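You operate a simulated robot arm through the tools that you are given. There is no shell and no other tool. Be economical: measure what you need, move in short steps, check, and stop when the job is done.

Carry out the task below with a simulated two-armed robot. There is one attempt and no reset: what you move stays moved.

Task
Take the rinse bottle on the upper shelf of the steel shelving and put it away on the bench top beside the beige pump. Then fetch the medium green vial and stand it on the bench top with the round mat. Then take the mouse and put it on the bench top above the lids drawer. Then turn the chiller dial to 10. Then open the grey door, put the drip cup from the top shelf of the grey cupboard on the orange block, then shut the door. Then put the blue cartridge on the grey cupboard top. Then open the bags drawer. The order counts. Set down upright: rinse bottle, medium green vial, drip cup.

The check looks at the end state, three seconds after you hand in, the way a careful person would. Anything else that was tipped, shoved, dropped, spilled or broken makes it a failure. A push-on lid holds only when it is set on centred and level and pressed home; a screw cap is set on level and turned clockwise until tight.

Robot
Two 7-joint arms with two-finger parallel grippers on one trunk, on a base that drives. Base frame: it is fixed to the floor where the robot stands at the start and does not move with it; the origin is under the middle of the robot, x ahead of it, y to its left, z up; the surface under the hand at the start is at about z = 1020. Lengths are in mm, angles in rad, forces in N, time in s.
The left shoulder is at the start at [50, 168, 1207], the right one opposite. With the tool pointing down near the work surface each hand reaches from about 100 to 660 mm from the robot's upright axis, wherever it stands, measured 20 degrees to its own side. Places, roughly: bags drawer [0, 900, 400]; bench top above the lids drawer [-3900, -300, 800]; bench top beside the beige pump [300, 9700, 800]; bench top with the round mat [300, 3700, 800]; blue cartridge (4x4x15 cm) [-4400, 9900, 800]; chiller dial [-1100, 10200, 600]; drip cup [-1750, 10250, 500]; grey cupboard top [-1700, 10500, 900]; grey door [-1700, 10200, 500]; medium green vial [750, 0, 500]; mouse (11x6x4 cm) [500, -500, 1500]; orange block (8x8x3 cm) [-1600, 10400, 900]; rinse bottle [500, 0, 1000]. Payload 1.57 kg a hand.
The tool frame of a hand sits at the grasp point between the pads (the TCP): z along the fingers, y along the line on which they close. The tips reach 30 mm beyond it. Largest opening 80 mm; finger width 17, thickness 12; the body of the gripper, 40 by 82 mm, starts 80 mm behind the TCP.
Orientation is that of the tool frame in the base frame, as a unit quaternion [x, y, z, w]. With the fingers straight down and closing along the base's y, the tool's x points along the base's -x, its y along +y and its z along -z.

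Tools
- The arms move only by the tool apply_moves. It takes "left_series", "right_series" or both (then of equal length, played together; a hand with none holds still); each is a list of rows, each a list of 7 numbers: the shift along the tool's x, y, z in cm, then the turn, a rotation vector about the tool's x, y, z in rad, then the gripper command, from -1 (shut) to 1 (fully open), values between in proportion. In form: [[x, y, z, rx, ry, rz, jaw], ...]. A call has 1 to 8 rows; each row shifts and turns the commanded pose from where the row before left it, along the tool's axes as they then stand. A row lasts 0.2 s, in which the tool goes at most 50 mm and 0.15 rad; a call with a longer step from one row to the next is refused whole, and so is a gripper value outside its range. A pose out of reach is approached as far as the arm can. The call stops where the force on the tool passes 40 N (or 10 N more than at its start, if that is more) or the arm is blocked; 0.2 s more then pass. The fingers move at their own pace (about 45 mm/s each) and stop on an object; they squeeze with about 23 N. The grip force told is the motor's: it shows also when the fingers shut on nothing. Time passes only in rows, and 0.2 s behind the last, so rows that do not move let the fingers close. The reply holds the time, the measured pose of the TCP, the force on the tool along the base axes, the opening and the grip force, in the units named above and with some noise, with the torque about the TCP (base axes, N m) and any sound that the robot's microphone picked up.
- Cameras (640 x 400 px; columns grow to the right, rows downward): "scene" is now at [118.8, 3, 1402.4]; the picture's right is [0.06, -1.00, 0.00], its down [-0.73, -0.04, -0.68] and it looks along [0.68, 0.04, -0.74] (base axes); focal length 214 px, centre (320, 200). "left" rides on the left gripper at [72, 7, -122] in its tool frame; the picture's right is [-0.09, 1.00, 0.00], its down [-0.84, -0.08, -0.54] and it looks along [-0.54, -0.05, 0.84] (tool axes); focal length 238 px, centre (320, 200). "right" rides on the right gripper at [72, -7, -122] in its tool frame; the picture's right is [0.09, 1.00, 0.00], its down [-0.84, 0.08, -0.54] and it looks along [-0.54, 0.05, 0.84] (tool axes); focal length 238 px, centre (320, 200). There is no depth. A picture from a camera that has moved, and an enlarged one, comes with that camera's place and axes in the base frame and with its lens.
- grab_frame(camera): a new picture of that camera. It takes no simulated time.
- slide_trunk(by): slides the trunk up (or, below 0, down) by that many mm; the arms and the scene camera ride with it, the base frame stays. It gives what a move gives, with no picture.
- base_move(legs): drives the robot by 1 to 6 legs, each [ahead, left, turn to the left] in mm, mm and rad, along the robot's own axes; the way and the turn of a leg run together, so that a leg with both is an arc; at most 1500 mm and 3.142 rad a leg. The arms and the cameras ride along, it lands a little off, and it stops where it bumps. It gives what a move gives.
- head_to(pan, tilt): turns the head with the scene camera to pan (to the left, within 1.396 rad either way) and tilt (down, from -0.506 to 1.204), counted from straight ahead of the robot. It gives what a move gives.
- zoom(camera, box): a new picture of the part [left, top, right, bottom] of that camera's present view, enlarged. It takes no simulated time.
- sign_off(): hands the job in; it is judged then, once.

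Go step by step. Nothing tells you exact positions but the pictures and the camera data: compare them with the known pose of the tool, close in by small moves and look again before you grip or let go. The budget is 207 turns and 190 pictures, counting those below and the enlarged ones. Unless the task says otherwise, let go and move clear before handing in, and close with one line.

The tools are called after "Call:" as name(argument=value, ...) on one line, values as JSON. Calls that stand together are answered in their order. apply_moves: Moves the arms, as the interface text tells. Its arguments: {"type":"object","properties":{"left_series":{"type":"array","items":{"type":"array","items":{"type":"number"}}},"right_series":{"type":"array","items":{"type":"array","items":{"type":"number"}}}},"required":[]} The other tools are called the same way: slide_trunk (by) slides the trunk up or down; base_move (legs) drives the base; head_to (pan, tilt) turns the head that bears the scene camera; grab_frame (camera) takes a picture; zoom (camera, box) takes an enlarged picture of a part of a camera's view; sign_off () hands the job in.

At the start:

```text
time: 0.0
left_position: [436.8, 358.1, 1149.4]
left_tcp_rot: [0.0, 1.0, 0.0, 0.0]
left_ft_force: [-0.5, -0.7, 0.3]
left_ft_torque: [0.0, 0.0, 0.03]
left_width: 80.1
left_finger_force: 0.1
right_position: [411.3, -9.9, 1150.2]
right_tcp_rot: [0.0, 1.0, -0.001, 0.0]
right_ft_force: [-0.4, 0.6, -0.3]
right_ft_torque: [-0.01, 0.0, -0.02]
right_width: 80.3
right_finger_force: 0.0
trunk travel left (down, up): [-375.0, 68.0]
robot x, y, heading: [-3.1, -1.7, 0.003]
head pan, tilt: [0.056, 0.827]
```

scene: 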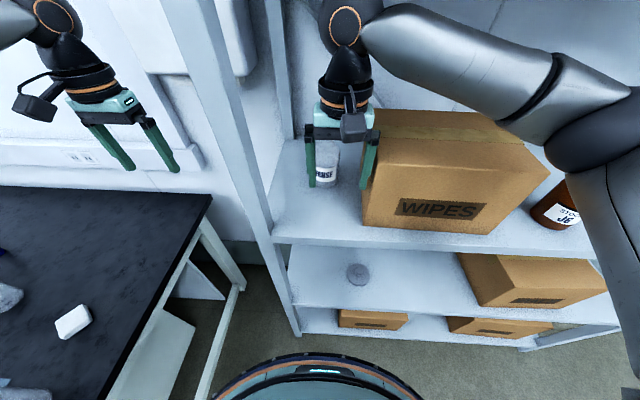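
right: 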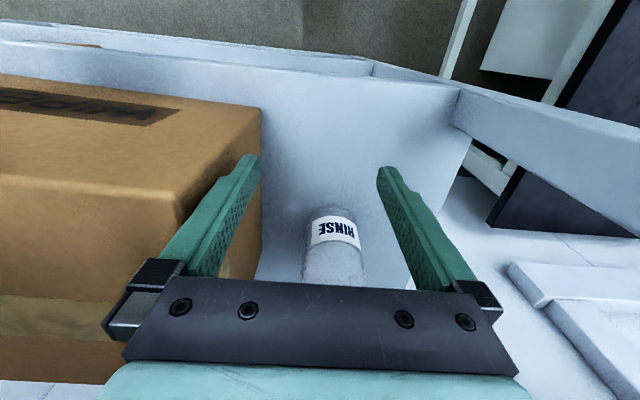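
left: 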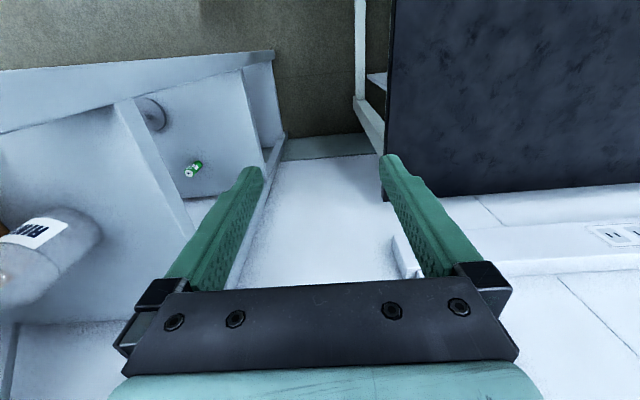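

The right hand is above the upper shelf, and the rinse bottle stands just ahead of it beside the WIPES box. I'll look closer to measure it.

Call:
zoom(camera="scene", box=[240, 80, 440, 205])

Call:
zoom(camera="right", box=[220, 100, 460, 300])

Call:
zoom(camera="left", box=[0, 80, 320, 320])

```text
3.20 times, centred on (340, 142) of scene
camera zoom: at [118.8, 3.0, 1402.4], right [0.06, -1.0, 0.0], down [-0.73, -0.04, -0.68], along [0.68, 0.04, -0.74], focal length 686 px, centre (256, 384)
```

zoom: 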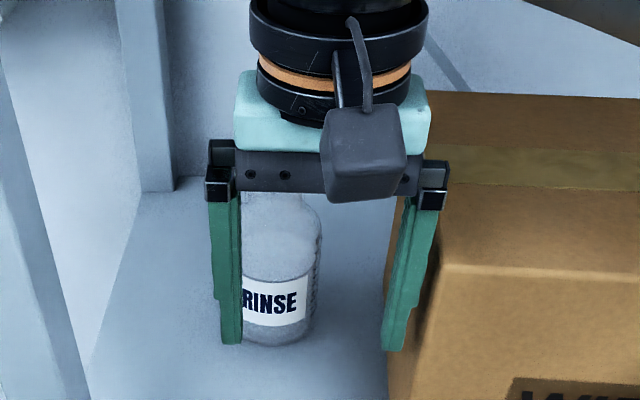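

```text
2.00 times, centred on (340, 200) of right
camera zoom: at [339.0, -18.1, 1272.6], right [-0.09, 1.0, 0.0], down [0.84, 0.08, 0.54], along [0.54, 0.05, -0.84], focal length 477 px, centre (280, 200)
```

zoom: 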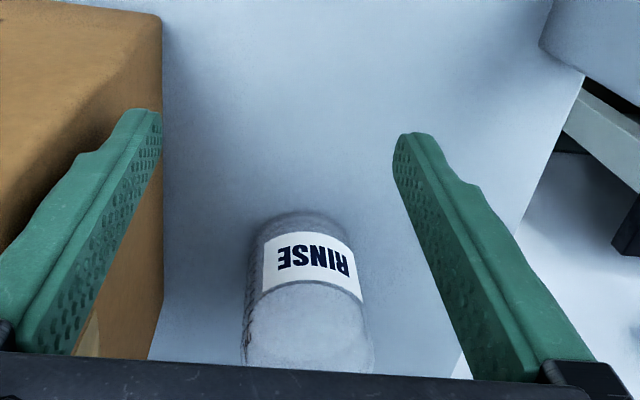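

```text
1.67 times, centred on (160, 200) of left
camera zoom: at [364.6, 363.3, 1270.3], right [0.09, 1.0, 0.0], down [0.84, -0.08, 0.54], along [0.54, -0.05, -0.84], focal length 397 px, centre (587, 200)
```

zoom: 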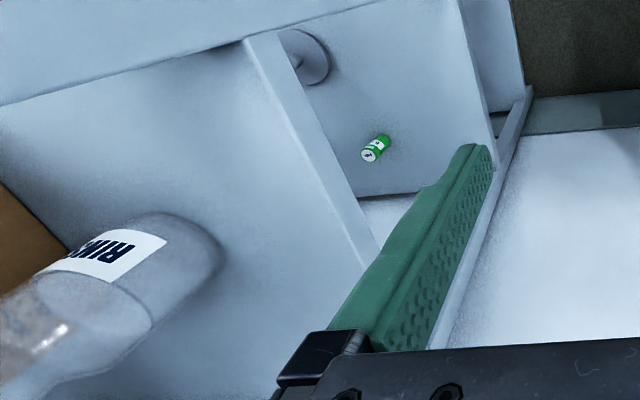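

The bottle base's front edge is near [511, 14, 1020], diameter about 60. I need its height, so I'll move the right hand back and up to see the top.

Call:
apply_moves(right_series=[[4, 0, -3, 0, 0, 0, 1], [4, 0, -3, 0, 0, 0, 1], [4, 0, -3, 0, 0, 0, 1]])

Call:
grab_frame(camera="right")

Call:
grab_frame(camera="scene")

```text
time: 0.8
left_position: [424.7, 362.2, 1155.9]
left_tcp_rot: [-0.001, 1.0, -0.002, 0.008]
left_ft_force: [-1.6, 0.8, 1.3]
left_ft_torque: [-0.09, -0.17, 0.01]
left_width: 80.0
left_finger_force: 0.2
right_position: [275.6, -5.8, 1247.1]
right_tcp_rot: [-0.004, 1.0, -0.003, 0.008]
right_ft_force: [-1.7, 0.4, 1.0]
right_ft_torque: [-0.12, -0.23, 0.0]
right_width: 79.9
right_finger_force: 0.1
trunk travel left (down, up): [-375.0, 68.0]
robot x, y, heading: [4.1, -0.2, -0.0]
head pan, tilt: [0.056, 0.827]
```

```text
183 pictures are left
camera right: at [202.3, -12.0, 1368.3], right [-0.1, 1.0, -0.01], down [0.83, 0.09, 0.56], along [0.55, 0.05, -0.83], focal length 238 px, centre (320, 200)
```

right: 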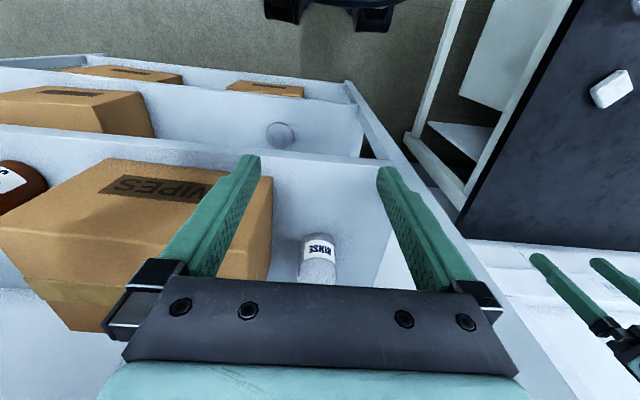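

```text
182 pictures are left
camera scene: at [105.1, 7.4, 1405.9], right [0.06, -1.0, 0.0], down [-0.72, -0.04, -0.69], along [0.69, 0.04, -0.73], focal length 214 px, centre (320, 200)
```

scene: 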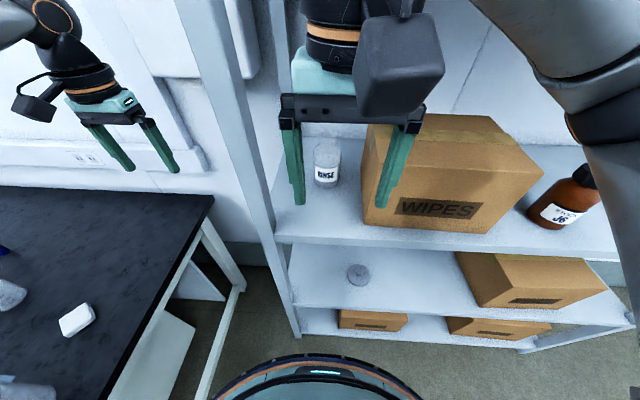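

The gripper hides the bottle top; I'll shift the right hand aside and start tilting it while looking again.

Call:
apply_moves(right_series=[[0, -4.5, 0, 0, -0.15, 0, 1], [0, -4.5, 0, 0, -0.15, 0, 1], [0, -4, 0, 0, -0.15, 0, 1]])

Call:
zoom(camera="scene", box=[240, 80, 440, 205])

```text
time: 1.6
left_position: [434.7, 357.0, 1151.5]
left_tcp_rot: [0.0, 1.0, 0.001, 0.0]
left_ft_force: [-0.8, -0.2, 0.0]
left_ft_torque: [0.01, -0.01, -0.03]
left_width: 79.9
left_finger_force: 0.1
right_position: [290.2, -140.3, 1239.9]
right_tcp_rot: [0.0, 0.974, 0.001, 0.226]
right_ft_force: [-0.6, 0.7, -0.1]
right_ft_torque: [0.04, -0.04, -0.01]
right_width: 80.1
right_finger_force: 0.1
trunk travel left (down, up): [-375.0, 68.0]
robot x, y, heading: [1.1, -0.4, 0.002]
head pan, tilt: [0.056, 0.827]
```

```text
3.20 times, centred on (340, 142) of scene
camera zoom: at [117.3, 2.0, 1402.7], right [0.06, -1.0, 0.0], down [-0.73, -0.04, -0.68], along [0.68, 0.04, -0.73], focal length 686 px, centre (256, 384)
```

zoom: 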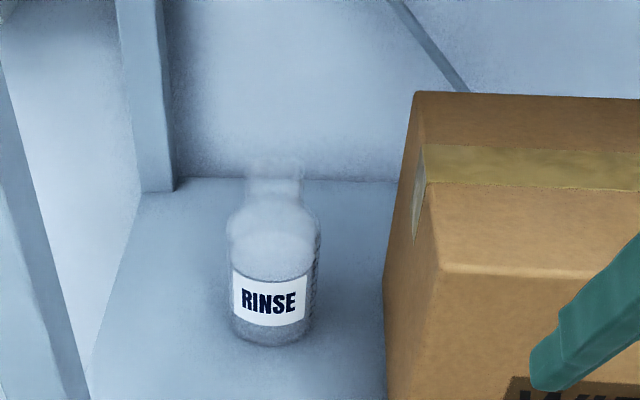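

The bottle is open-necked, about 142 tall and 67 across, centred near [544, 13]. I'll level the hand, go above it, and check.

Call:
apply_moves(right_series=[[0, 5, 0, 0, 0.15, 0, 1], [0, 5, 0, 0, 0.15, 0, 1], [0, 4.9, 0, 0, 0.15, 0, 1], [-5, 0, 0, 0, 0, 0, 1], [-5, 0, 0, 0, 0, 0, 1], [-5, 0, 0, 0, 0, 0, 1], [-5, 0, 0, 0, 0, 0, 1], [-5, 0, 0, 0, 0, 0, 1]])

Call:
grab_frame(camera="right")

Call:
zoom(camera="scene", box=[240, 80, 440, 205])

```text
time: 3.0
left_position: [421.1, 343.6, 1160.2]
left_tcp_rot: [0.003, 1.0, 0.005, 0.007]
left_ft_force: [-0.7, -0.7, -0.9]
left_ft_torque: [0.01, -0.04, 0.04]
left_width: 79.8
left_finger_force: 0.0
right_position: [350.3, 7.6, 1240.0]
right_tcp_rot: [-0.127, 0.989, -0.044, 0.059]
right_ft_force: [0.7, 0.1, -0.2]
right_ft_torque: [-0.03, 0.01, 0.02]
right_width: 79.9
right_finger_force: 0.1
trunk travel left (down, up): [-375.0, 68.0]
robot x, y, heading: [-3.3, -3.3, -0.005]
head pan, tilt: [0.056, 0.827]
stopped in row 6 (right hand): the arm was blocked; the commanded pose is now the measured one
```

```text
180 pictures are left
camera right: at [268.1, -9.3, 1354.3], right [-0.33, 0.94, -0.11], down [0.72, 0.33, 0.62], along [0.61, 0.13, -0.78], focal length 238 px, centre (320, 200)
```

right: 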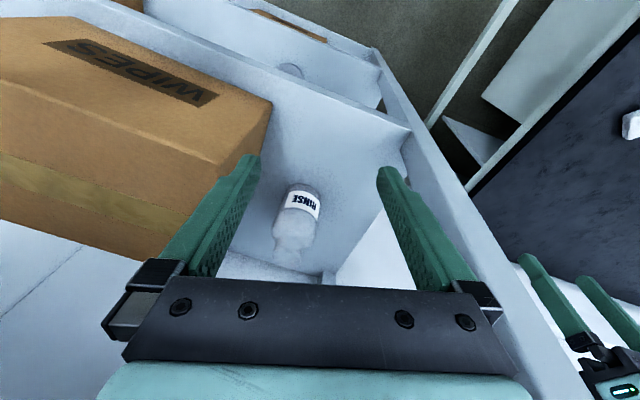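

```text
3.20 times, centred on (340, 142) of scene
camera zoom: at [96.2, -11.1, 1404.7], right [0.05, -1.0, -0.01], down [-0.72, -0.03, -0.69], along [0.69, 0.04, -0.72], focal length 686 px, centre (256, 384)
```

zoom: 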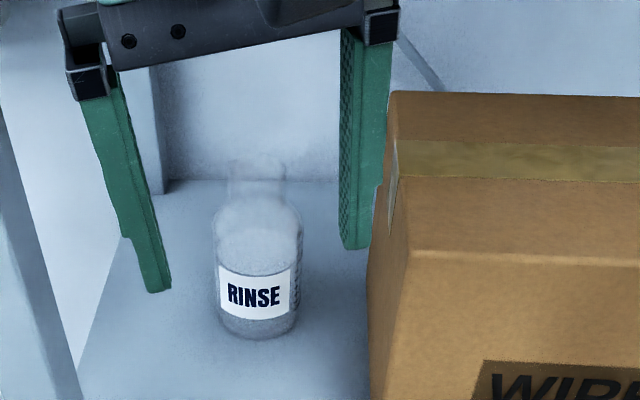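

The arm was blocked, likely by the board above the upper shelf. I'll back off, level the hand, go lower, and look up.

Call:
apply_moves(right_series=[[4, 0, 0, 0, 0, 0, 1], [4, 0, 3, 0, 0, 0, 1], [2, 0, 3, 0, 0, 0, 1]])

Call:
head_to(pan=0, tilt=0.1)

Call:
grab_frame(camera="scene")

```text
time: 3.8
left_position: [435.9, 355.6, 1150.0]
left_tcp_rot: [0.001, 1.0, 0.0, -0.001]
left_ft_force: [0.4, -0.1, 0.1]
left_ft_torque: [0.01, 0.05, -0.02]
left_width: 80.0
left_finger_force: 0.1
right_position: [283.1, -11.2, 1162.2]
right_tcp_rot: [-0.117, 0.991, -0.046, 0.044]
right_ft_force: [-0.1, -0.1, -0.7]
right_ft_torque: [-0.01, 0.03, 0.0]
right_width: 80.1
right_finger_force: 0.2
trunk travel left (down, up): [-375.0, 68.0]
robot x, y, heading: [2.4, 3.1, 0.001]
head pan, tilt: [0.056, 0.827]
```

```text
time: 4.9
left_position: [435.5, 353.8, 1150.3]
left_tcp_rot: [0.001, 1.0, 0.001, 0.0]
left_ft_force: [-0.4, -0.8, 0.9]
left_ft_torque: [0.0, -0.01, 0.01]
left_width: 79.9
left_finger_force: 0.1
right_position: [281.2, -10.6, 1162.6]
right_tcp_rot: [-0.118, 0.991, -0.046, 0.044]
right_ft_force: [-0.1, 0.4, 0.1]
right_ft_torque: [-0.01, 0.0, 0.01]
right_width: 79.6
right_finger_force: 0.0
trunk travel left (down, up): [-375.0, 68.0]
robot x, y, heading: [-3.1, -2.3, 0.003]
head pan, tilt: [0.0, 0.099]
```

```text
178 pictures are left
camera scene: at [129.2, -2.8, 1467.6], right [0.0, -1.0, 0.0], down [-0.1, 0.0, -0.99], along [0.99, 0.0, -0.1], focal length 214 px, centre (320, 200)
```

scene: 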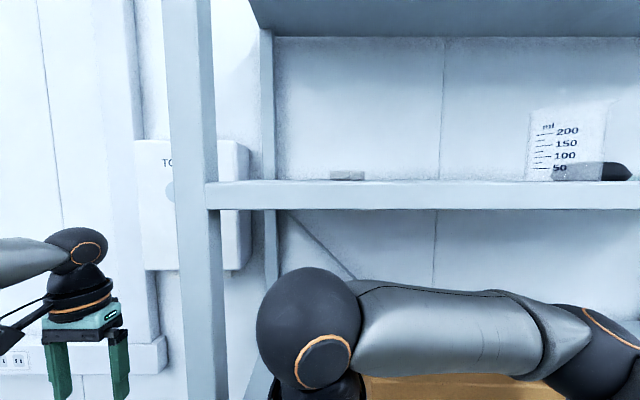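

The board above spans z 1435–1463, so I'll level the hand and approach the bottle from the front at low height, with fingers straddling it.

Call:
apply_moves(right_series=[[0, 0, 0, -0.046, 0.044, 0.118, 1], [0, 0, 0, -0.046, 0.044, 0.118, 1], [0, 2.4, 3.2, 0, 0, 0, 1], [0, 0, 3.2, 0, 0, 0, 1], [-4, 0, 0, 0, 0, 0, 1], [-4, 0, 0, 0, 0, 0, 1], [-3, 0, 0, 0, 0, 0, 1], [0, 0, 0, 0, 0, 0, 1]])

Call:
head_to(pan=0.05, tilt=0.8)

Call:
grab_frame(camera="right")

Call:
zoom(camera="scene", box=[240, 80, 440, 205])

```text
time: 6.7
left_position: [434.4, 355.1, 1149.4]
left_tcp_rot: [0.002, 1.0, 0.0, 0.0]
left_ft_force: [-0.4, 0.4, 0.3]
left_ft_torque: [0.0, -0.01, -0.01]
left_width: 80.1
left_finger_force: 0.1
right_position: [392.3, 14.7, 1099.5]
right_tcp_rot: [-0.001, 1.0, 0.001, 0.0]
right_ft_force: [-0.2, 0.6, -0.8]
right_ft_torque: [-0.01, -0.02, -0.05]
right_width: 79.9
right_finger_force: 0.1
trunk travel left (down, up): [-375.0, 68.0]
robot x, y, heading: [0.6, -0.6, -0.001]
head pan, tilt: [0.0, 0.099]
```

```text
time: 7.8
left_position: [434.2, 355.1, 1150.1]
left_tcp_rot: [0.002, 1.0, 0.0, 0.0]
left_ft_force: [-0.2, -0.4, 0.0]
left_ft_torque: [0.02, -0.02, 0.0]
left_width: 79.6
left_finger_force: 0.0
right_position: [392.0, 13.2, 1097.9]
right_tcp_rot: [-0.001, 1.0, 0.001, 0.001]
right_ft_force: [0.0, 0.3, -0.1]
right_ft_torque: [-0.02, 0.0, -0.01]
right_width: 80.0
right_finger_force: 0.0
trunk travel left (down, up): [-375.0, 68.0]
robot x, y, heading: [-5.1, -0.5, -0.001]
head pan, tilt: [0.051, 0.799]
```

```text
177 pictures are left
camera right: at [320.5, 7.4, 1221.6], right [-0.09, 1.0, 0.0], down [0.84, 0.08, 0.54], along [0.54, 0.05, -0.84], focal length 238 px, centre (320, 200)
```

right: 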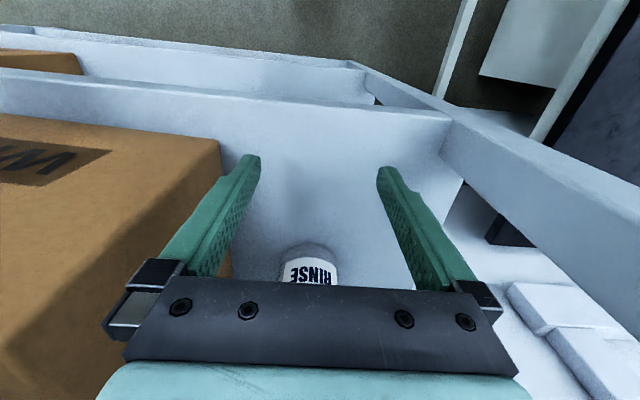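

```text
3.20 times, centred on (340, 142) of scene
camera zoom: at [117.7, 1.3, 1404.7], right [0.05, -1.0, 0.0], down [-0.72, -0.03, -0.7], along [0.7, 0.03, -0.72], focal length 686 px, centre (256, 384)
```

zoom: 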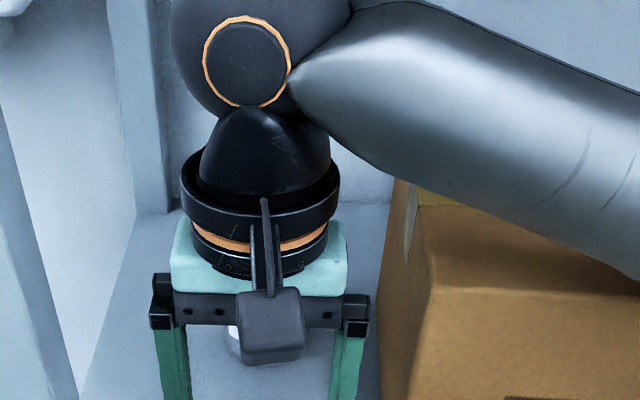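

The bottle lines up at y≈13. I'll slide forward so the fingers straddle it.

Call:
apply_moves(right_series=[[-4, 0, 0, 0, 0, 0, 1], [-4, 0, 0, 0, 0, 0, 1], [-3, 0, 0, 0, 0, 0, 1], [0, 0, 0, 0, 0, 0, 1]])

Call:
grab_frame(camera="right")

Call:
grab_frame(camera="scene")

```text
time: 8.8
left_position: [435.2, 353.8, 1150.8]
left_tcp_rot: [0.001, 1.0, 0.0, 0.0]
left_ft_force: [0.5, -0.5, 0.8]
left_ft_torque: [0.0, 0.01, 0.02]
left_width: 79.8
left_finger_force: 0.1
right_position: [502.5, 14.0, 1100.1]
right_tcp_rot: [-0.001, 1.0, 0.0, 0.002]
right_ft_force: [-0.4, 1.1, 0.9]
right_ft_torque: [-0.02, -0.04, -0.02]
right_width: 80.1
right_finger_force: 0.0
trunk travel left (down, up): [-375.0, 68.0]
robot x, y, heading: [2.2, 2.6, -0.005]
head pan, tilt: [0.051, 0.799]
```

```text
175 pictures are left
camera right: at [431.2, 7.0, 1223.7], right [-0.09, 1.0, 0.0], down [0.84, 0.08, 0.54], along [0.54, 0.05, -0.84], focal length 238 px, centre (320, 200)
```

right: 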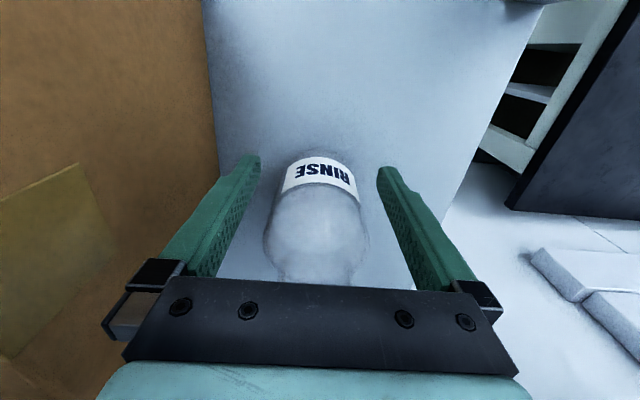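

```text
174 pictures are left
camera scene: at [117.6, 1.2, 1404.6], right [0.05, -1.0, 0.0], down [-0.72, -0.03, -0.7], along [0.7, 0.03, -0.72], focal length 214 px, centre (320, 200)
```

scene: 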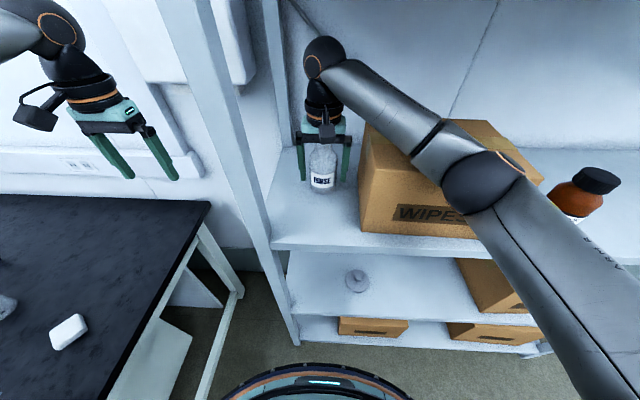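

Well centred. I'll go the last 40 mm and close.

Call:
apply_moves(right_series=[[-2, 0, 0, 0, 0, 0, 1], [-2, 0, 0, 0, 0, 0, 1], [0, 0, 0, 0, 0, 0, 1], [0, 0, 0, 0, 0, 0, -1], [0, 0, 0, 0, 0, 0, -1], [0, 0, 0, 0, 0, 0, -1]])

Call:
grab_frame(camera="right")

```text
time: 10.2
left_position: [435.9, 355.2, 1150.1]
left_tcp_rot: [0.001, 1.0, 0.0, -0.001]
left_ft_force: [0.5, -0.1, -0.2]
left_ft_torque: [-0.01, -0.01, 0.02]
left_width: 79.9
left_finger_force: 0.0
right_position: [543.5, 13.5, 1100.8]
right_tcp_rot: [0.0, 1.0, 0.001, 0.001]
right_ft_force: [1.0, 0.1, 1.0]
right_ft_torque: [0.1, 0.06, 0.01]
right_width: 69.5
right_finger_force: 23.2
trunk travel left (down, up): [-375.0, 68.0]
robot x, y, heading: [-2.6, -1.4, 0.002]
head pan, tilt: [0.051, 0.799]
```

```text
173 pictures are left
camera right: at [471.1, 6.3, 1222.7], right [-0.09, 1.0, 0.0], down [0.84, 0.08, 0.54], along [0.54, 0.05, -0.84], focal length 238 px, centre (320, 200)
```

right: 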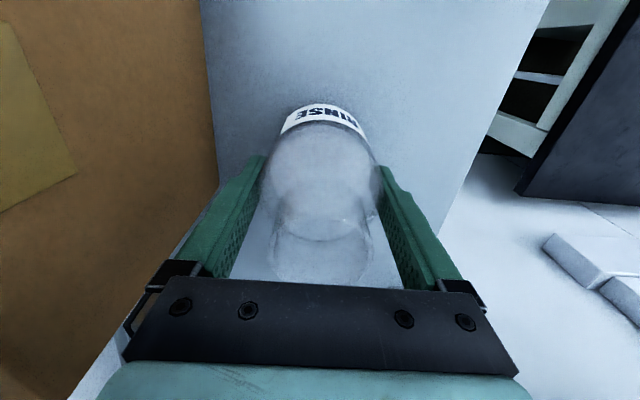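

The bottle is gripped. I'll lift it slightly and bring it straight out.

Call:
apply_moves(right_series=[[0, 0, -2, 0, 0, 0, -1], [0, 0, -1.5, 0, 0, 0, -1], [3, 0, 0, 0, 0, 0, -1], [4, 0, 0, 0, 0, 0, -1], [4, 0, 0, 0, 0, 0, -1], [4, 0, 0, 0, 0, 0, -1], [4, 0, 0, 0, 0, 0, -1], [3, 0, 0, 0, 0, 0, -1]])

Call:
grab_frame(camera="scene")

```text
time: 11.9
left_position: [436.1, 355.3, 1148.9]
left_tcp_rot: [0.001, 1.0, 0.001, 0.0]
left_ft_force: [0.6, 0.3, 0.4]
left_ft_torque: [0.02, 0.0, -0.04]
left_width: 80.1
left_finger_force: 0.0
right_position: [322.2, 13.3, 1133.3]
right_tcp_rot: [0.0, 1.0, 0.0, 0.002]
right_ft_force: [0.3, -0.6, -3.9]
right_ft_torque: [-0.02, -0.03, 0.03]
right_width: 69.5
right_finger_force: 23.0
trunk travel left (down, up): [-375.0, 68.0]
robot x, y, heading: [-1.6, 0.0, -0.002]
head pan, tilt: [0.051, 0.799]
```

```text
172 pictures are left
camera scene: at [117.6, 1.4, 1404.6], right [0.05, -1.0, 0.0], down [-0.72, -0.03, -0.7], along [0.7, 0.03, -0.72], focal length 214 px, centre (320, 200)
```

scene: 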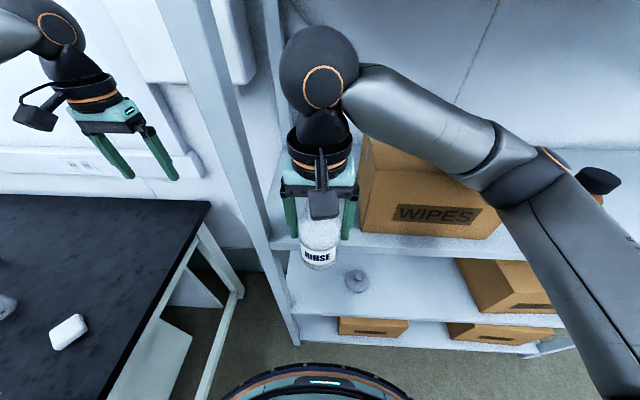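

The bottle is out. I'll back the robot away and look to the left down the room.

Call:
base_move(legs=[[-800, 0, 0]])

Call:
head_to(pan=1.3, tilt=0.25)

Call:
grab_frame(camera="scene")

```text
time: 16.2
left_position: [-353.0, 356.8, 1150.4]
left_tcp_rot: [-0.002, 1.0, 0.0, 0.001]
left_ft_force: [0.2, -0.1, -0.2]
left_ft_torque: [0.01, -0.02, 0.0]
left_width: 79.8
left_finger_force: 0.0
right_position: [-463.9, 15.6, 1132.5]
right_tcp_rot: [-0.005, 1.0, 0.0, 0.002]
right_ft_force: [0.6, -0.6, -4.6]
right_ft_torque: [-0.06, -0.01, 0.01]
right_width: 69.2
right_finger_force: 23.5
trunk travel left (down, up): [-375.0, 68.0]
robot x, y, heading: [-786.7, -2.4, 0.001]
head pan, tilt: [0.051, 0.799]
```

```text
time: 17.6
left_position: [-353.0, 356.7, 1149.9]
left_tcp_rot: [-0.003, 1.0, 0.001, 0.0]
left_ft_force: [-0.3, 0.7, -0.2]
left_ft_torque: [0.0, -0.02, -0.02]
left_width: 80.0
left_finger_force: 0.1
right_position: [-462.9, 15.5, 1133.6]
right_tcp_rot: [-0.004, 1.0, 0.001, 0.0]
right_ft_force: [0.4, 0.3, -4.0]
right_ft_torque: [0.02, -0.02, -0.03]
right_width: 69.3
right_finger_force: 22.4
trunk travel left (down, up): [-375.0, 68.0]
robot x, y, heading: [-788.5, -5.1, 0.001]
head pan, tilt: [1.3, 0.25]
```

```text
171 pictures are left
camera scene: at [-724.5, 87.1, 1453.7], right [0.96, -0.26, 0.0], down [-0.07, -0.24, -0.97], along [0.26, 0.93, -0.25], focal length 214 px, centre (320, 200)
```

scene: 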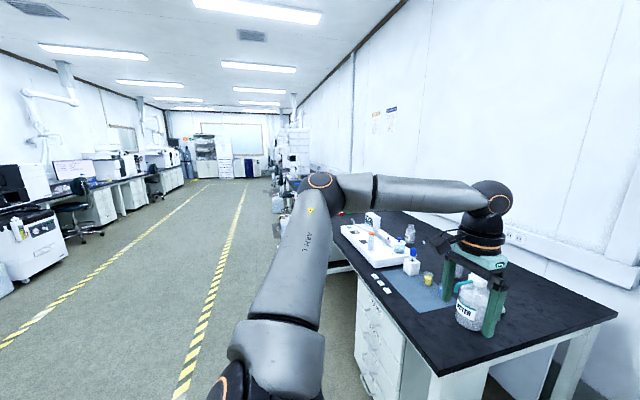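

The aisle is clear to the left. I'll back into the lane, turn and drive down it.

Call:
base_move(legs=[[-560, 0, 0], [0, 0, 1.571], [1500, 0, 0], [1500, 0, 0], [1500, 0, 0], [1500, 0, 0]])

Call:
head_to(pan=-0.4, tilt=0.25)

Call:
grab_frame(camera="scene")

```text
time: 52.7
left_position: [-1889.2, 6413.7, 1150.3]
left_tcp_rot: [0.721, -0.693, 0.0, 0.0]
left_ft_force: [-0.1, 0.0, 0.0]
left_ft_torque: [-0.02, -0.02, 0.01]
left_width: 80.2
left_finger_force: 0.1
right_position: [-1543.3, 6314.5, 1133.1]
right_tcp_rot: [0.722, -0.692, 0.0, 0.0]
right_ft_force: [0.5, -0.7, -4.5]
right_ft_torque: [-0.02, 0.01, 0.01]
right_width: 69.1
right_finger_force: 23.1
trunk travel left (down, up): [-375.0, 68.0]
robot x, y, heading: [-1517.1, 5989.7, 1.613]
head pan, tilt: [1.3, 0.25]
```

```text
time: 54.5
left_position: [-1888.0, 6412.4, 1150.0]
left_tcp_rot: [0.721, -0.693, 0.0, 0.0]
left_ft_force: [-0.6, -0.6, 0.3]
left_ft_torque: [-0.01, -0.01, -0.02]
left_width: 80.0
left_finger_force: 0.1
right_position: [-1542.5, 6314.9, 1133.1]
right_tcp_rot: [0.722, -0.692, 0.0, 0.0]
right_ft_force: [0.0, 0.3, -3.5]
right_ft_torque: [0.0, 0.0, -0.01]
right_width: 69.0
right_finger_force: 23.1
trunk travel left (down, up): [-375.0, 68.0]
robot x, y, heading: [-1512.7, 5992.0, 1.612]
head pan, tilt: [-0.4, 0.25]
```

```text
170 pictures are left
camera scene: at [-1484.5, 6116.2, 1453.7], right [0.94, -0.35, 0.0], down [-0.09, -0.23, -0.97], along [0.34, 0.91, -0.25], focal length 214 px, centre (320, 200)
```

scene: 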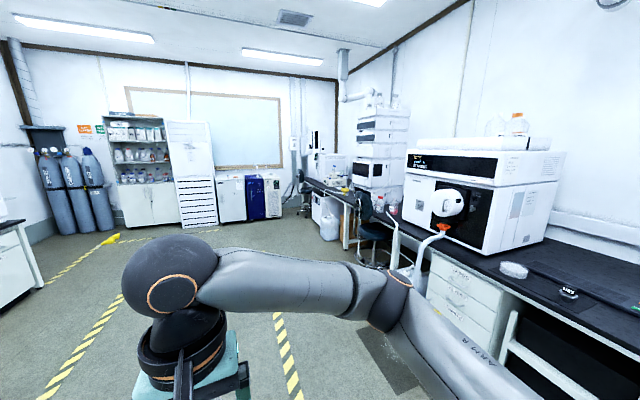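

I'll continue to y≈9000 and turn to face the bench.

Call:
base_move(legs=[[1500, 0, 0], [1500, 0, 0], [0, 0, -1.612]])

Call:
head_to(pan=0.3, tilt=0.25)

Call:
grab_frame(camera="scene")

```text
time: 72.9
left_position: [-1226.6, 9360.3, 1149.1]
left_tcp_rot: [-0.008, 1.0, 0.0, 0.001]
left_ft_force: [-0.1, -0.7, -0.5]
left_ft_torque: [-0.01, -0.01, 0.02]
left_width: 80.0
left_finger_force: 0.0
right_position: [-1332.7, 9016.0, 1132.0]
right_tcp_rot: [-0.01, 1.0, 0.0, 0.0]
right_ft_force: [0.6, -0.2, -3.5]
right_ft_torque: [0.03, -0.02, -0.01]
right_width: 69.1
right_finger_force: 23.4
trunk travel left (down, up): [-375.0, 68.0]
robot x, y, heading: [-1654.5, 8992.0, 0.024]
head pan, tilt: [-0.4, 0.25]
```

```text
time: 73.9
left_position: [-1227.0, 9359.2, 1149.6]
left_tcp_rot: [-0.009, 1.0, 0.0, -0.001]
left_ft_force: [-0.3, 0.2, 0.6]
left_ft_torque: [0.0, 0.02, -0.01]
left_width: 79.7
left_finger_force: 0.0
right_position: [-1331.6, 9016.0, 1133.7]
right_tcp_rot: [-0.01, 1.0, 0.001, 0.0]
right_ft_force: [0.2, 0.1, -3.5]
right_ft_torque: [0.0, 0.0, -0.02]
right_width: 69.0
right_finger_force: 22.9
trunk travel left (down, up): [-375.0, 68.0]
robot x, y, heading: [-1656.1, 8994.7, 0.013]
head pan, tilt: [0.3, 0.25]
```

```text
169 pictures are left
camera scene: at [-1529.2, 9023.0, 1453.7], right [0.31, -0.95, 0.0], down [-0.23, -0.08, -0.97], along [0.92, 0.3, -0.25], focal length 214 px, centre (320, 200)
```

scene: 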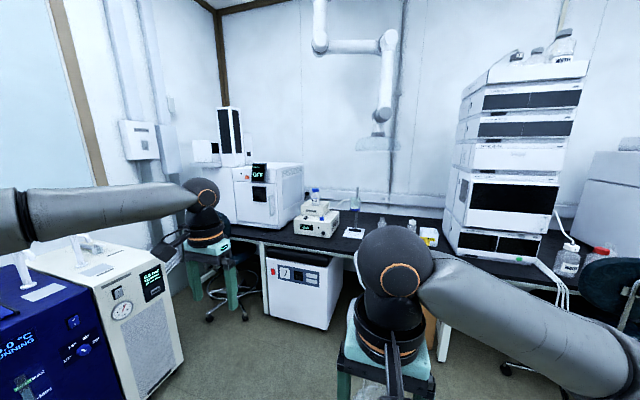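

The beige pump is on the bench near [-150, 9490]. I'll drive closer.

Call:
base_move(legs=[[750, 300, -0.013]])

Call:
head_to(pan=0.0, tilt=0.6)

Call:
grab_frame(camera="scene")

```text
time: 78.2
left_position: [-492.2, 9660.6, 1149.6]
left_tcp_rot: [-0.003, 1.0, 0.0, 0.0]
left_ft_force: [0.1, -0.3, 0.5]
left_ft_torque: [-0.03, 0.01, 0.0]
left_width: 79.8
left_finger_force: 0.0
right_position: [-601.9, 9317.9, 1133.5]
right_tcp_rot: [-0.005, 1.0, -0.001, 0.0]
right_ft_force: [-0.5, -0.3, -3.6]
right_ft_torque: [0.0, -0.03, -0.02]
right_width: 69.4
right_finger_force: 22.8
trunk travel left (down, up): [-375.0, 68.0]
robot x, y, heading: [-933.1, 9301.9, 0.003]
head pan, tilt: [0.3, 0.25]
```

```text
time: 79.0
left_position: [-494.5, 9660.5, 1148.5]
left_tcp_rot: [-0.002, 1.0, -0.001, 0.0]
left_ft_force: [0.0, 0.6, -0.1]
left_ft_torque: [-0.01, -0.01, -0.02]
left_width: 80.0
left_finger_force: 0.1
right_position: [-601.9, 9318.3, 1134.6]
right_tcp_rot: [-0.004, 1.0, 0.0, 0.001]
right_ft_force: [-1.0, -0.6, -5.1]
right_ft_torque: [0.0, -0.02, 0.01]
right_width: 68.9
right_finger_force: 22.6
trunk travel left (down, up): [-375.0, 68.0]
robot x, y, heading: [-925.7, 9302.0, 0.004]
head pan, tilt: [0.0, 0.6]
```

```text
168 pictures are left
camera scene: at [-800.0, 9300.0, 1421.5], right [0.01, -1.0, 0.0], down [-0.56, 0.0, -0.83], along [0.83, 0.0, -0.56], focal length 214 px, centre (320, 200)
```

scene: 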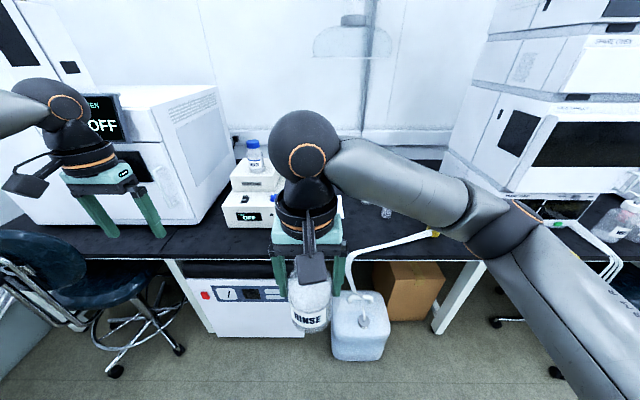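

I'll edge closer and then look at the bench area right of the pump from the right hand's camera.

Call:
base_move(legs=[[225, 0, 0]])

Call:
grab_frame(camera="right")

Call:
grab_frame(camera="scene")

```text
time: 80.8
left_position: [-262.9, 9661.2, 1149.0]
left_tcp_rot: [-0.002, 1.0, 0.001, 0.0]
left_ft_force: [1.1, 0.0, 0.4]
left_ft_torque: [-0.03, 0.05, 0.01]
left_width: 80.2
left_finger_force: 0.0
right_position: [-373.1, 9318.8, 1133.9]
right_tcp_rot: [-0.004, 1.0, 0.0, 0.0]
right_ft_force: [0.8, -0.1, -5.2]
right_ft_torque: [-0.03, 0.04, -0.02]
right_width: 69.1
right_finger_force: 22.7
trunk travel left (down, up): [-375.0, 68.0]
robot x, y, heading: [-697.9, 9300.6, 0.004]
head pan, tilt: [0.0, 0.6]
```

```text
167 pictures are left
camera right: at [-444.7, 9311.6, 1256.1], right [-0.1, 0.99, 0.0], down [0.84, 0.09, 0.54], along [0.54, 0.05, -0.84], focal length 238 px, centre (320, 200)
```

right: 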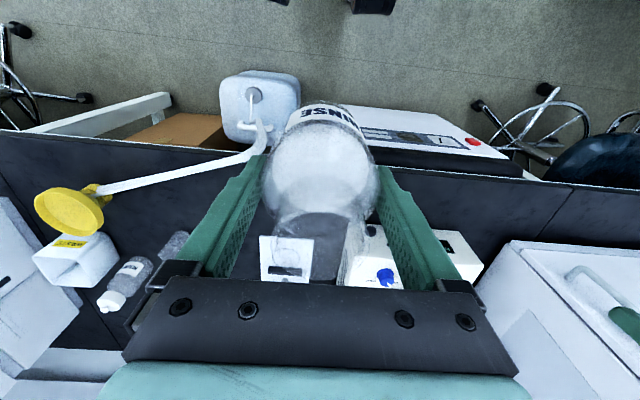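

```text
166 pictures are left
camera scene: at [-570.0, 9301.2, 1421.4], right [0.01, -1.0, 0.0], down [-0.57, 0.0, -0.82], along [0.82, 0.0, -0.57], focal length 214 px, centre (320, 200)
```

scene: 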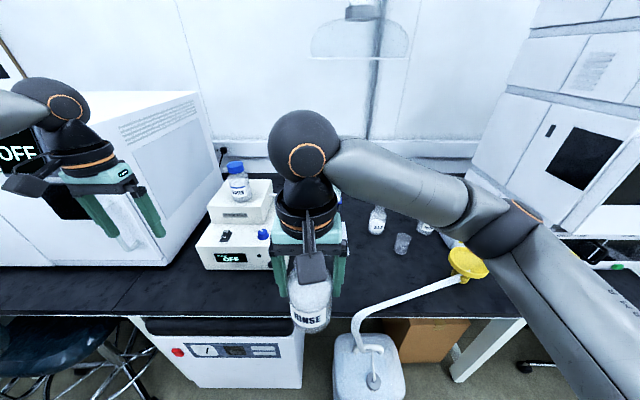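

There is free bench space right of the pump; I'll target [-150, 9390]. Moving the bottle above it, then lowering the trunk.

Call:
apply_moves(right_series=[[-4, 2, 0, 0, 0, 0, -1], [-4, 2, 0, 0, 0, 0, -1], [-4, 2, 0, 0, 0, 0, -1], [-4, 1, 0, 0, 0, 0, -1], [-4, 0, 0, 0, 0, 0, -1], [-2, 0, 0, 0, 0, 0, -1], [0, 0, 0, 0, 0, 0, -1]])

Call:
slide_trunk(by=-180)

Call:
grab_frame(camera="scene")

Call:
grab_frame(camera="right")

```text
time: 82.3
left_position: [-263.2, 9661.9, 1150.3]
left_tcp_rot: [-0.003, 1.0, 0.0, 0.0]
left_ft_force: [1.1, 0.6, -0.2]
left_ft_torque: [-0.01, 0.01, 0.0]
left_width: 80.1
left_finger_force: 0.1
right_position: [-168.2, 9365.5, 1128.6]
right_tcp_rot: [-0.006, 1.0, -0.001, 0.001]
right_ft_force: [-0.3, 0.5, -3.8]
right_ft_torque: [0.04, 0.02, 0.01]
right_width: 68.9
right_finger_force: 23.6
right hand out of reach, approached as far as the arm can: row 5, 6
trunk travel left (down, up): [-375.0, 68.0]
robot x, y, heading: [-699.4, 9301.3, 0.001]
head pan, tilt: [0.0, 0.6]
```

```text
time: 84.3
left_position: [-263.0, 9661.9, 970.2]
left_tcp_rot: [-0.003, 1.0, -0.001, -0.001]
left_ft_force: [-0.2, -0.4, -1.0]
left_ft_torque: [0.04, -0.02, 0.01]
left_width: 80.2
left_finger_force: 0.1
right_position: [-169.0, 9365.9, 949.6]
right_tcp_rot: [-0.004, 1.0, 0.0, 0.001]
right_ft_force: [0.4, 0.0, -3.8]
right_ft_torque: [-0.04, 0.01, 0.02]
right_width: 68.9
right_finger_force: 23.0
trunk travel left (down, up): [-195.0, 248.0]
robot x, y, heading: [-698.1, 9304.4, 0.0]
head pan, tilt: [0.0, 0.6]
```

```text
165 pictures are left
camera scene: at [-570.8, 9301.2, 1241.5], right [0.01, -1.0, 0.0], down [-0.57, 0.0, -0.82], along [0.82, 0.0, -0.57], focal length 214 px, centre (320, 200)
```

scene: 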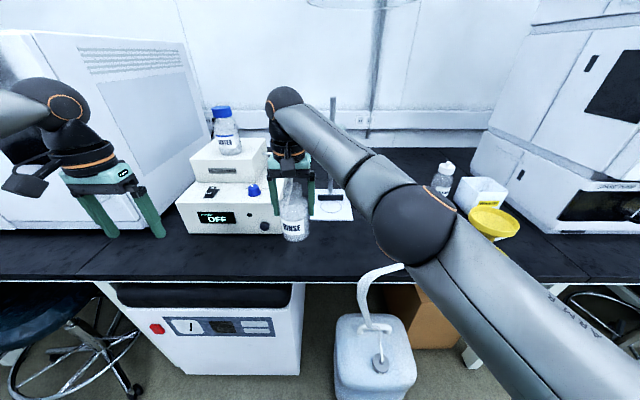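

```text
164 pictures are left
camera right: at [-240.5, 9358.2, 1071.7], right [-0.1, 0.99, 0.0], down [0.84, 0.09, 0.54], along [0.54, 0.05, -0.84], focal length 238 px, centre (320, 200)
```

right: 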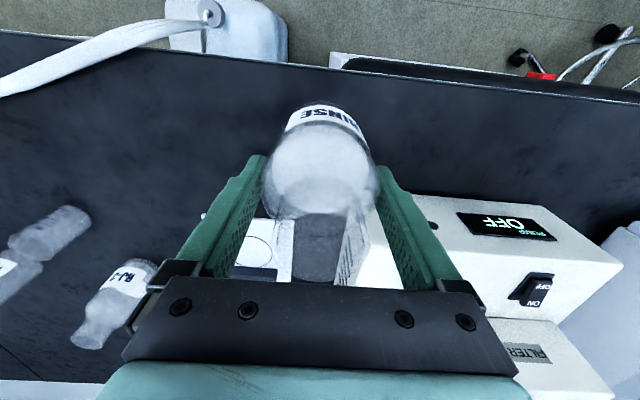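

I'll shift slightly away from the pump and lower towards the bench.

Call:
apply_moves(right_series=[[0.5, -1, 2, 0, 0, 0, -1], [0, 0, 2, 0, 0, 0, -1], [0, 0, 1.5, 0, 0, 0, -1], [0, 0, 0, 0, 0, 0, -1]])

Call:
zoom(camera="scene", box=[160, 100, 400, 300])

```text
time: 85.3
left_position: [-264.1, 9661.8, 970.2]
left_tcp_rot: [-0.002, 1.0, 0.001, 0.0]
left_ft_force: [-0.3, 0.2, 0.2]
left_ft_torque: [0.0, 0.0, -0.02]
left_width: 79.7
left_finger_force: 0.1
right_position: [-174.0, 9355.3, 893.3]
right_tcp_rot: [-0.004, 1.0, -0.001, 0.0]
right_ft_force: [-0.1, -0.4, -4.3]
right_ft_torque: [-0.02, 0.02, 0.04]
right_width: 69.3
right_finger_force: 22.7
trunk travel left (down, up): [-195.0, 248.0]
robot x, y, heading: [-699.8, 9305.1, 0.005]
head pan, tilt: [0.0, 0.6]
```

```text
2.00 times, centred on (280, 200) of scene
camera zoom: at [-570.6, 9301.2, 1241.5], right [0.01, -1.0, 0.0], down [-0.57, 0.0, -0.82], along [0.82, 0.0, -0.57], focal length 429 px, centre (400, 200)
```

zoom: 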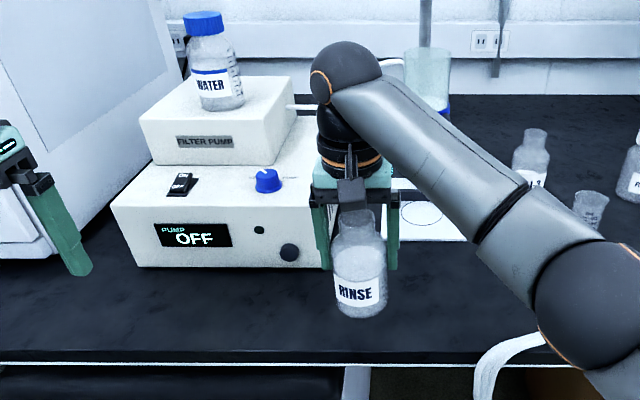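

Bottle base is around z 813. Lowering in small steps until contact.

Call:
apply_moves(right_series=[[0, 0, 0.5, 0, 0, 0, -1], [0, 0, 0.5, 0, 0, 0, -1], [0, 0, 0, 0, 0, 0, -1]])

```text
time: 86.2
left_position: [-264.2, 9661.4, 969.5]
left_tcp_rot: [-0.003, 1.0, 0.0, 0.0]
left_ft_force: [-0.3, 1.0, -0.6]
left_ft_torque: [0.01, 0.0, -0.02]
left_width: 80.1
left_finger_force: 0.0
right_position: [-174.7, 9354.6, 883.6]
right_tcp_rot: [-0.005, 1.0, 0.0, 0.0]
right_ft_force: [0.2, 0.0, -4.2]
right_ft_torque: [-0.02, 0.02, -0.02]
right_width: 69.0
right_finger_force: 22.7
trunk travel left (down, up): [-195.0, 248.0]
robot x, y, heading: [-699.4, 9303.7, 0.002]
head pan, tilt: [0.0, 0.6]
```

Call:
apply_moves(right_series=[[0, 0, 0.4, 0, 0, 0, -1], [0, 0, 0.3, 0, 0, 0, -1], [0, 0, 0, 0, 0, 0, -1]])

```text
time: 87.0
left_position: [-263.8, 9661.7, 970.0]
left_tcp_rot: [-0.003, 1.0, 0.001, 0.0]
left_ft_force: [-0.3, 0.0, -0.3]
left_ft_torque: [0.04, 0.0, 0.01]
left_width: 79.9
left_finger_force: 0.0
right_position: [-174.6, 9355.1, 875.8]
right_tcp_rot: [-0.004, 1.0, -0.001, 0.0]
right_ft_force: [0.1, 0.7, -4.6]
right_ft_torque: [0.02, -0.01, -0.03]
right_width: 69.4
right_finger_force: 23.3
trunk travel left (down, up): [-195.0, 248.0]
robot x, y, heading: [-700.6, 9300.7, 0.009]
head pan, tilt: [0.0, 0.6]
```

No contact yet; continuing down in small steps.

Call:
apply_moves(right_series=[[0, 0, 0.3, 0, 0, 0, -1], [0, 0, 0.3, 0, 0, 0, -1], [0, 0, 0.3, 0, 0, 0, -1]])

Call:
zoom(camera="scene", box=[220, 160, 380, 300])

```text
time: 87.8
left_position: [-264.2, 9661.7, 970.3]
left_tcp_rot: [-0.003, 1.0, 0.0, 0.0]
left_ft_force: [-0.4, -0.6, -0.4]
left_ft_torque: [-0.01, 0.02, 0.01]
left_width: 80.3
left_finger_force: 0.0
right_position: [-174.3, 9355.9, 866.9]
right_tcp_rot: [-0.005, 1.0, -0.002, 0.0]
right_ft_force: [-0.2, 0.5, -3.7]
right_ft_torque: [0.01, -0.01, 0.0]
right_width: 69.1
right_finger_force: 23.2
trunk travel left (down, up): [-195.0, 248.0]
robot x, y, heading: [-699.9, 9303.5, 0.005]
head pan, tilt: [0.0, 0.6]
```

```text
2.86 times, centred on (300, 230) of scene
camera zoom: at [-570.6, 9301.2, 1241.5], right [0.01, -1.0, 0.0], down [-0.57, 0.0, -0.82], along [0.82, 0.0, -0.57], focal length 613 px, centre (377, 114)
```

zoom: 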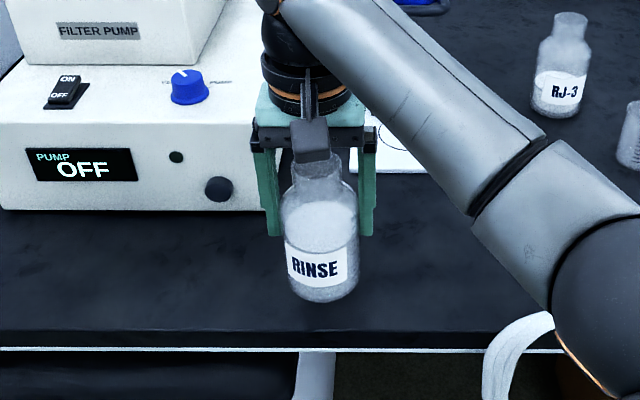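

Call:
apply_moves(right_series=[[0, 0, 0.3, 0, 0, 0, -1], [0, 0, 0.3, 0, 0, 0, -1], [0, 0, 0.3, 0, 0, 0, -1]])

```text
time: 88.5
left_position: [-264.4, 9662.4, 970.4]
left_tcp_rot: [-0.002, 1.0, 0.0, 0.0]
left_ft_force: [0.3, -0.5, 0.2]
left_ft_torque: [-0.02, 0.01, 0.02]
left_width: 79.7
left_finger_force: 0.1
right_position: [-174.3, 9354.9, 858.3]
right_tcp_rot: [-0.004, 1.0, -0.001, 0.0]
right_ft_force: [-1.1, 0.1, -3.8]
right_ft_torque: [0.0, 0.0, -0.02]
right_width: 69.3
right_finger_force: 23.2
trunk travel left (down, up): [-195.0, 248.0]
robot x, y, heading: [-698.9, 9301.4, 0.007]
head pan, tilt: [0.0, 0.6]
```

Call:
apply_moves(right_series=[[0, 0, 0.3, 0, 0, 0, -1], [0, 0, 0.3, 0, 0, 0, -1], [0, 0, 0.3, 0, 0, 0, -1]])

```text
time: 89.3
left_position: [-262.7, 9660.7, 970.2]
left_tcp_rot: [-0.002, 1.0, 0.0, 0.0]
left_ft_force: [-0.1, 0.1, -0.3]
left_ft_torque: [0.01, 0.0, -0.01]
left_width: 79.9
left_finger_force: 0.0
right_position: [-174.4, 9356.2, 848.4]
right_tcp_rot: [-0.004, 1.0, -0.001, 0.0]
right_ft_force: [0.7, -0.9, -3.7]
right_ft_torque: [0.0, -0.01, -0.01]
right_width: 69.2
right_finger_force: 23.3
trunk travel left (down, up): [-195.0, 248.0]
robot x, y, heading: [-699.7, 9302.6, 0.01]
head pan, tilt: [0.0, 0.6]
```

Call:
apply_moves(right_series=[[0, 0, 0.3, 0, 0, 0, -1], [0, 0, 0.3, 0, 0, 0, -1], [0, 0, 0.3, 0, 0, 0, -1], [0, 0, 0.2, 0, 0, 0, -1]])

Call:
zoom(camera="scene", box=[220, 160, 380, 300])

```text
time: 90.3
left_position: [-263.9, 9661.5, 971.0]
left_tcp_rot: [-0.002, 1.0, -0.001, 0.0]
left_ft_force: [-0.3, 0.1, -0.1]
left_ft_torque: [0.02, -0.02, 0.0]
left_width: 80.3
left_finger_force: 0.1
right_position: [-174.1, 9355.6, 841.0]
right_tcp_rot: [-0.005, 1.0, 0.0, 0.003]
right_ft_force: [-0.7, -4.2, 13.0]
right_ft_torque: [-0.17, 0.35, 0.24]
right_width: 69.1
right_finger_force: 23.2
trunk travel left (down, up): [-195.0, 248.0]
robot x, y, heading: [-700.1, 9299.4, 0.003]
head pan, tilt: [0.0, 0.6]
```

```text
2.86 times, centred on (300, 230) of scene
camera zoom: at [-571.9, 9300.8, 1241.9], right [0.01, -1.0, 0.0], down [-0.56, 0.0, -0.83], along [0.83, 0.0, -0.56], focal length 613 px, centre (377, 114)
```

zoom: 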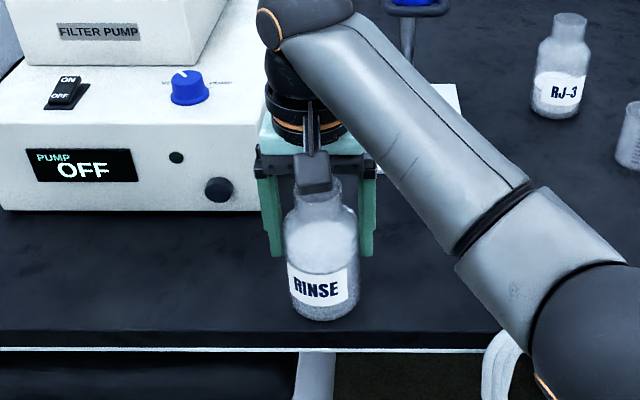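

Contact: bench top is about z 762, but the bottle is close to the bench's front edge. I'll lift 12 mm and drive in 60 mm.

Call:
apply_moves(right_series=[[0, -0.5, -1.2, 0, 0, 0, -1], [0, -1, 0, 0, 0, 0, -1]])

Call:
base_move(legs=[[60, 0, 0]])

Call:
zoom(camera="scene", box=[180, 140, 420, 290])

```text
time: 91.0
left_position: [-262.6, 9661.4, 969.4]
left_tcp_rot: [-0.002, 1.0, 0.0, 0.001]
left_ft_force: [-0.7, -1.0, 0.4]
left_ft_torque: [0.02, -0.03, 0.0]
left_width: 80.0
left_finger_force: 0.0
right_position: [-172.4, 9339.9, 850.6]
right_tcp_rot: [-0.004, 1.0, -0.001, 0.001]
right_ft_force: [0.2, 0.4, -4.5]
right_ft_torque: [-0.01, 0.01, 0.01]
right_width: 69.1
right_finger_force: 23.1
trunk travel left (down, up): [-195.0, 248.0]
robot x, y, heading: [-698.8, 9297.7, 0.008]
head pan, tilt: [0.0, 0.6]
```

```text
time: 91.9
left_position: [-203.7, 9662.2, 969.3]
left_tcp_rot: [-0.004, 1.0, 0.0, 0.001]
left_ft_force: [-0.8, 0.6, -0.7]
left_ft_torque: [0.01, -0.04, -0.02]
left_width: 79.8
left_finger_force: 0.0
right_position: [-114.5, 9342.2, 850.5]
right_tcp_rot: [-0.005, 1.0, -0.001, 0.0]
right_ft_force: [0.6, -0.2, -4.4]
right_ft_torque: [0.0, -0.03, 0.02]
right_width: 69.0
right_finger_force: 23.0
trunk travel left (down, up): [-195.0, 248.0]
robot x, y, heading: [-640.1, 9305.7, 0.011]
head pan, tilt: [0.0, 0.6]
```

```text
2.67 times, centred on (300, 215) of scene
camera zoom: at [-510.8, 9301.7, 1241.4], right [0.01, -1.0, 0.0], down [-0.57, 0.0, -0.82], along [0.82, 0.01, -0.57], focal length 572 px, centre (373, 160)
```

zoom: 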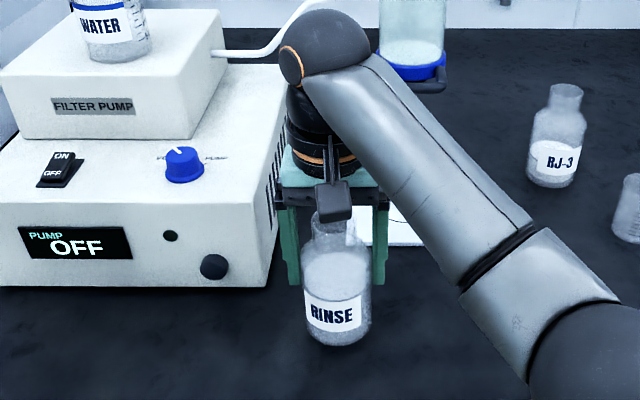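

Good spot. Lowering to contact and releasing.

Call:
apply_moves(right_series=[[0, 0, 0.4, 0, 0, 0, -1], [0, 0, 0.4, 0, 0, 0, -1], [0, 0, 0.1, 0, 0, 0, -1]])

```text
time: 92.7
left_position: [-204.7, 9661.6, 970.0]
left_tcp_rot: [-0.004, 1.0, 0.0, 0.001]
left_ft_force: [0.5, -0.1, -0.3]
left_ft_torque: [-0.01, -0.02, -0.02]
left_width: 80.1
left_finger_force: 0.0
right_position: [-113.4, 9341.3, 840.1]
right_tcp_rot: [-0.006, 1.0, -0.001, 0.001]
right_ft_force: [0.0, -0.9, -3.7]
right_ft_torque: [-0.02, -0.04, 0.0]
right_width: 69.0
right_finger_force: 22.8
trunk travel left (down, up): [-195.0, 248.0]
robot x, y, heading: [-642.0, 9304.0, 0.011]
head pan, tilt: [0.0, 0.6]
```

Call:
apply_moves(right_series=[[0, 0, 0.15, 0, 0, 0, -1], [0, 0, 0.15, 0, 0, 0, -1]])

```text
time: 93.3
left_position: [-204.5, 9662.0, 970.3]
left_tcp_rot: [-0.003, 1.0, 0.001, 0.001]
left_ft_force: [-0.2, 0.5, 0.7]
left_ft_torque: [0.01, 0.03, 0.04]
left_width: 80.1
left_finger_force: 0.0
right_position: [-114.9, 9340.8, 842.1]
right_tcp_rot: [-0.006, 1.0, 0.0, 0.003]
right_ft_force: [2.2, -2.5, 13.9]
right_ft_torque: [-0.15, 0.17, 0.19]
right_width: 69.0
right_finger_force: 23.1
trunk travel left (down, up): [-195.0, 248.0]
robot x, y, heading: [-639.2, 9300.6, 0.004]
head pan, tilt: [0.0, 0.6]
```

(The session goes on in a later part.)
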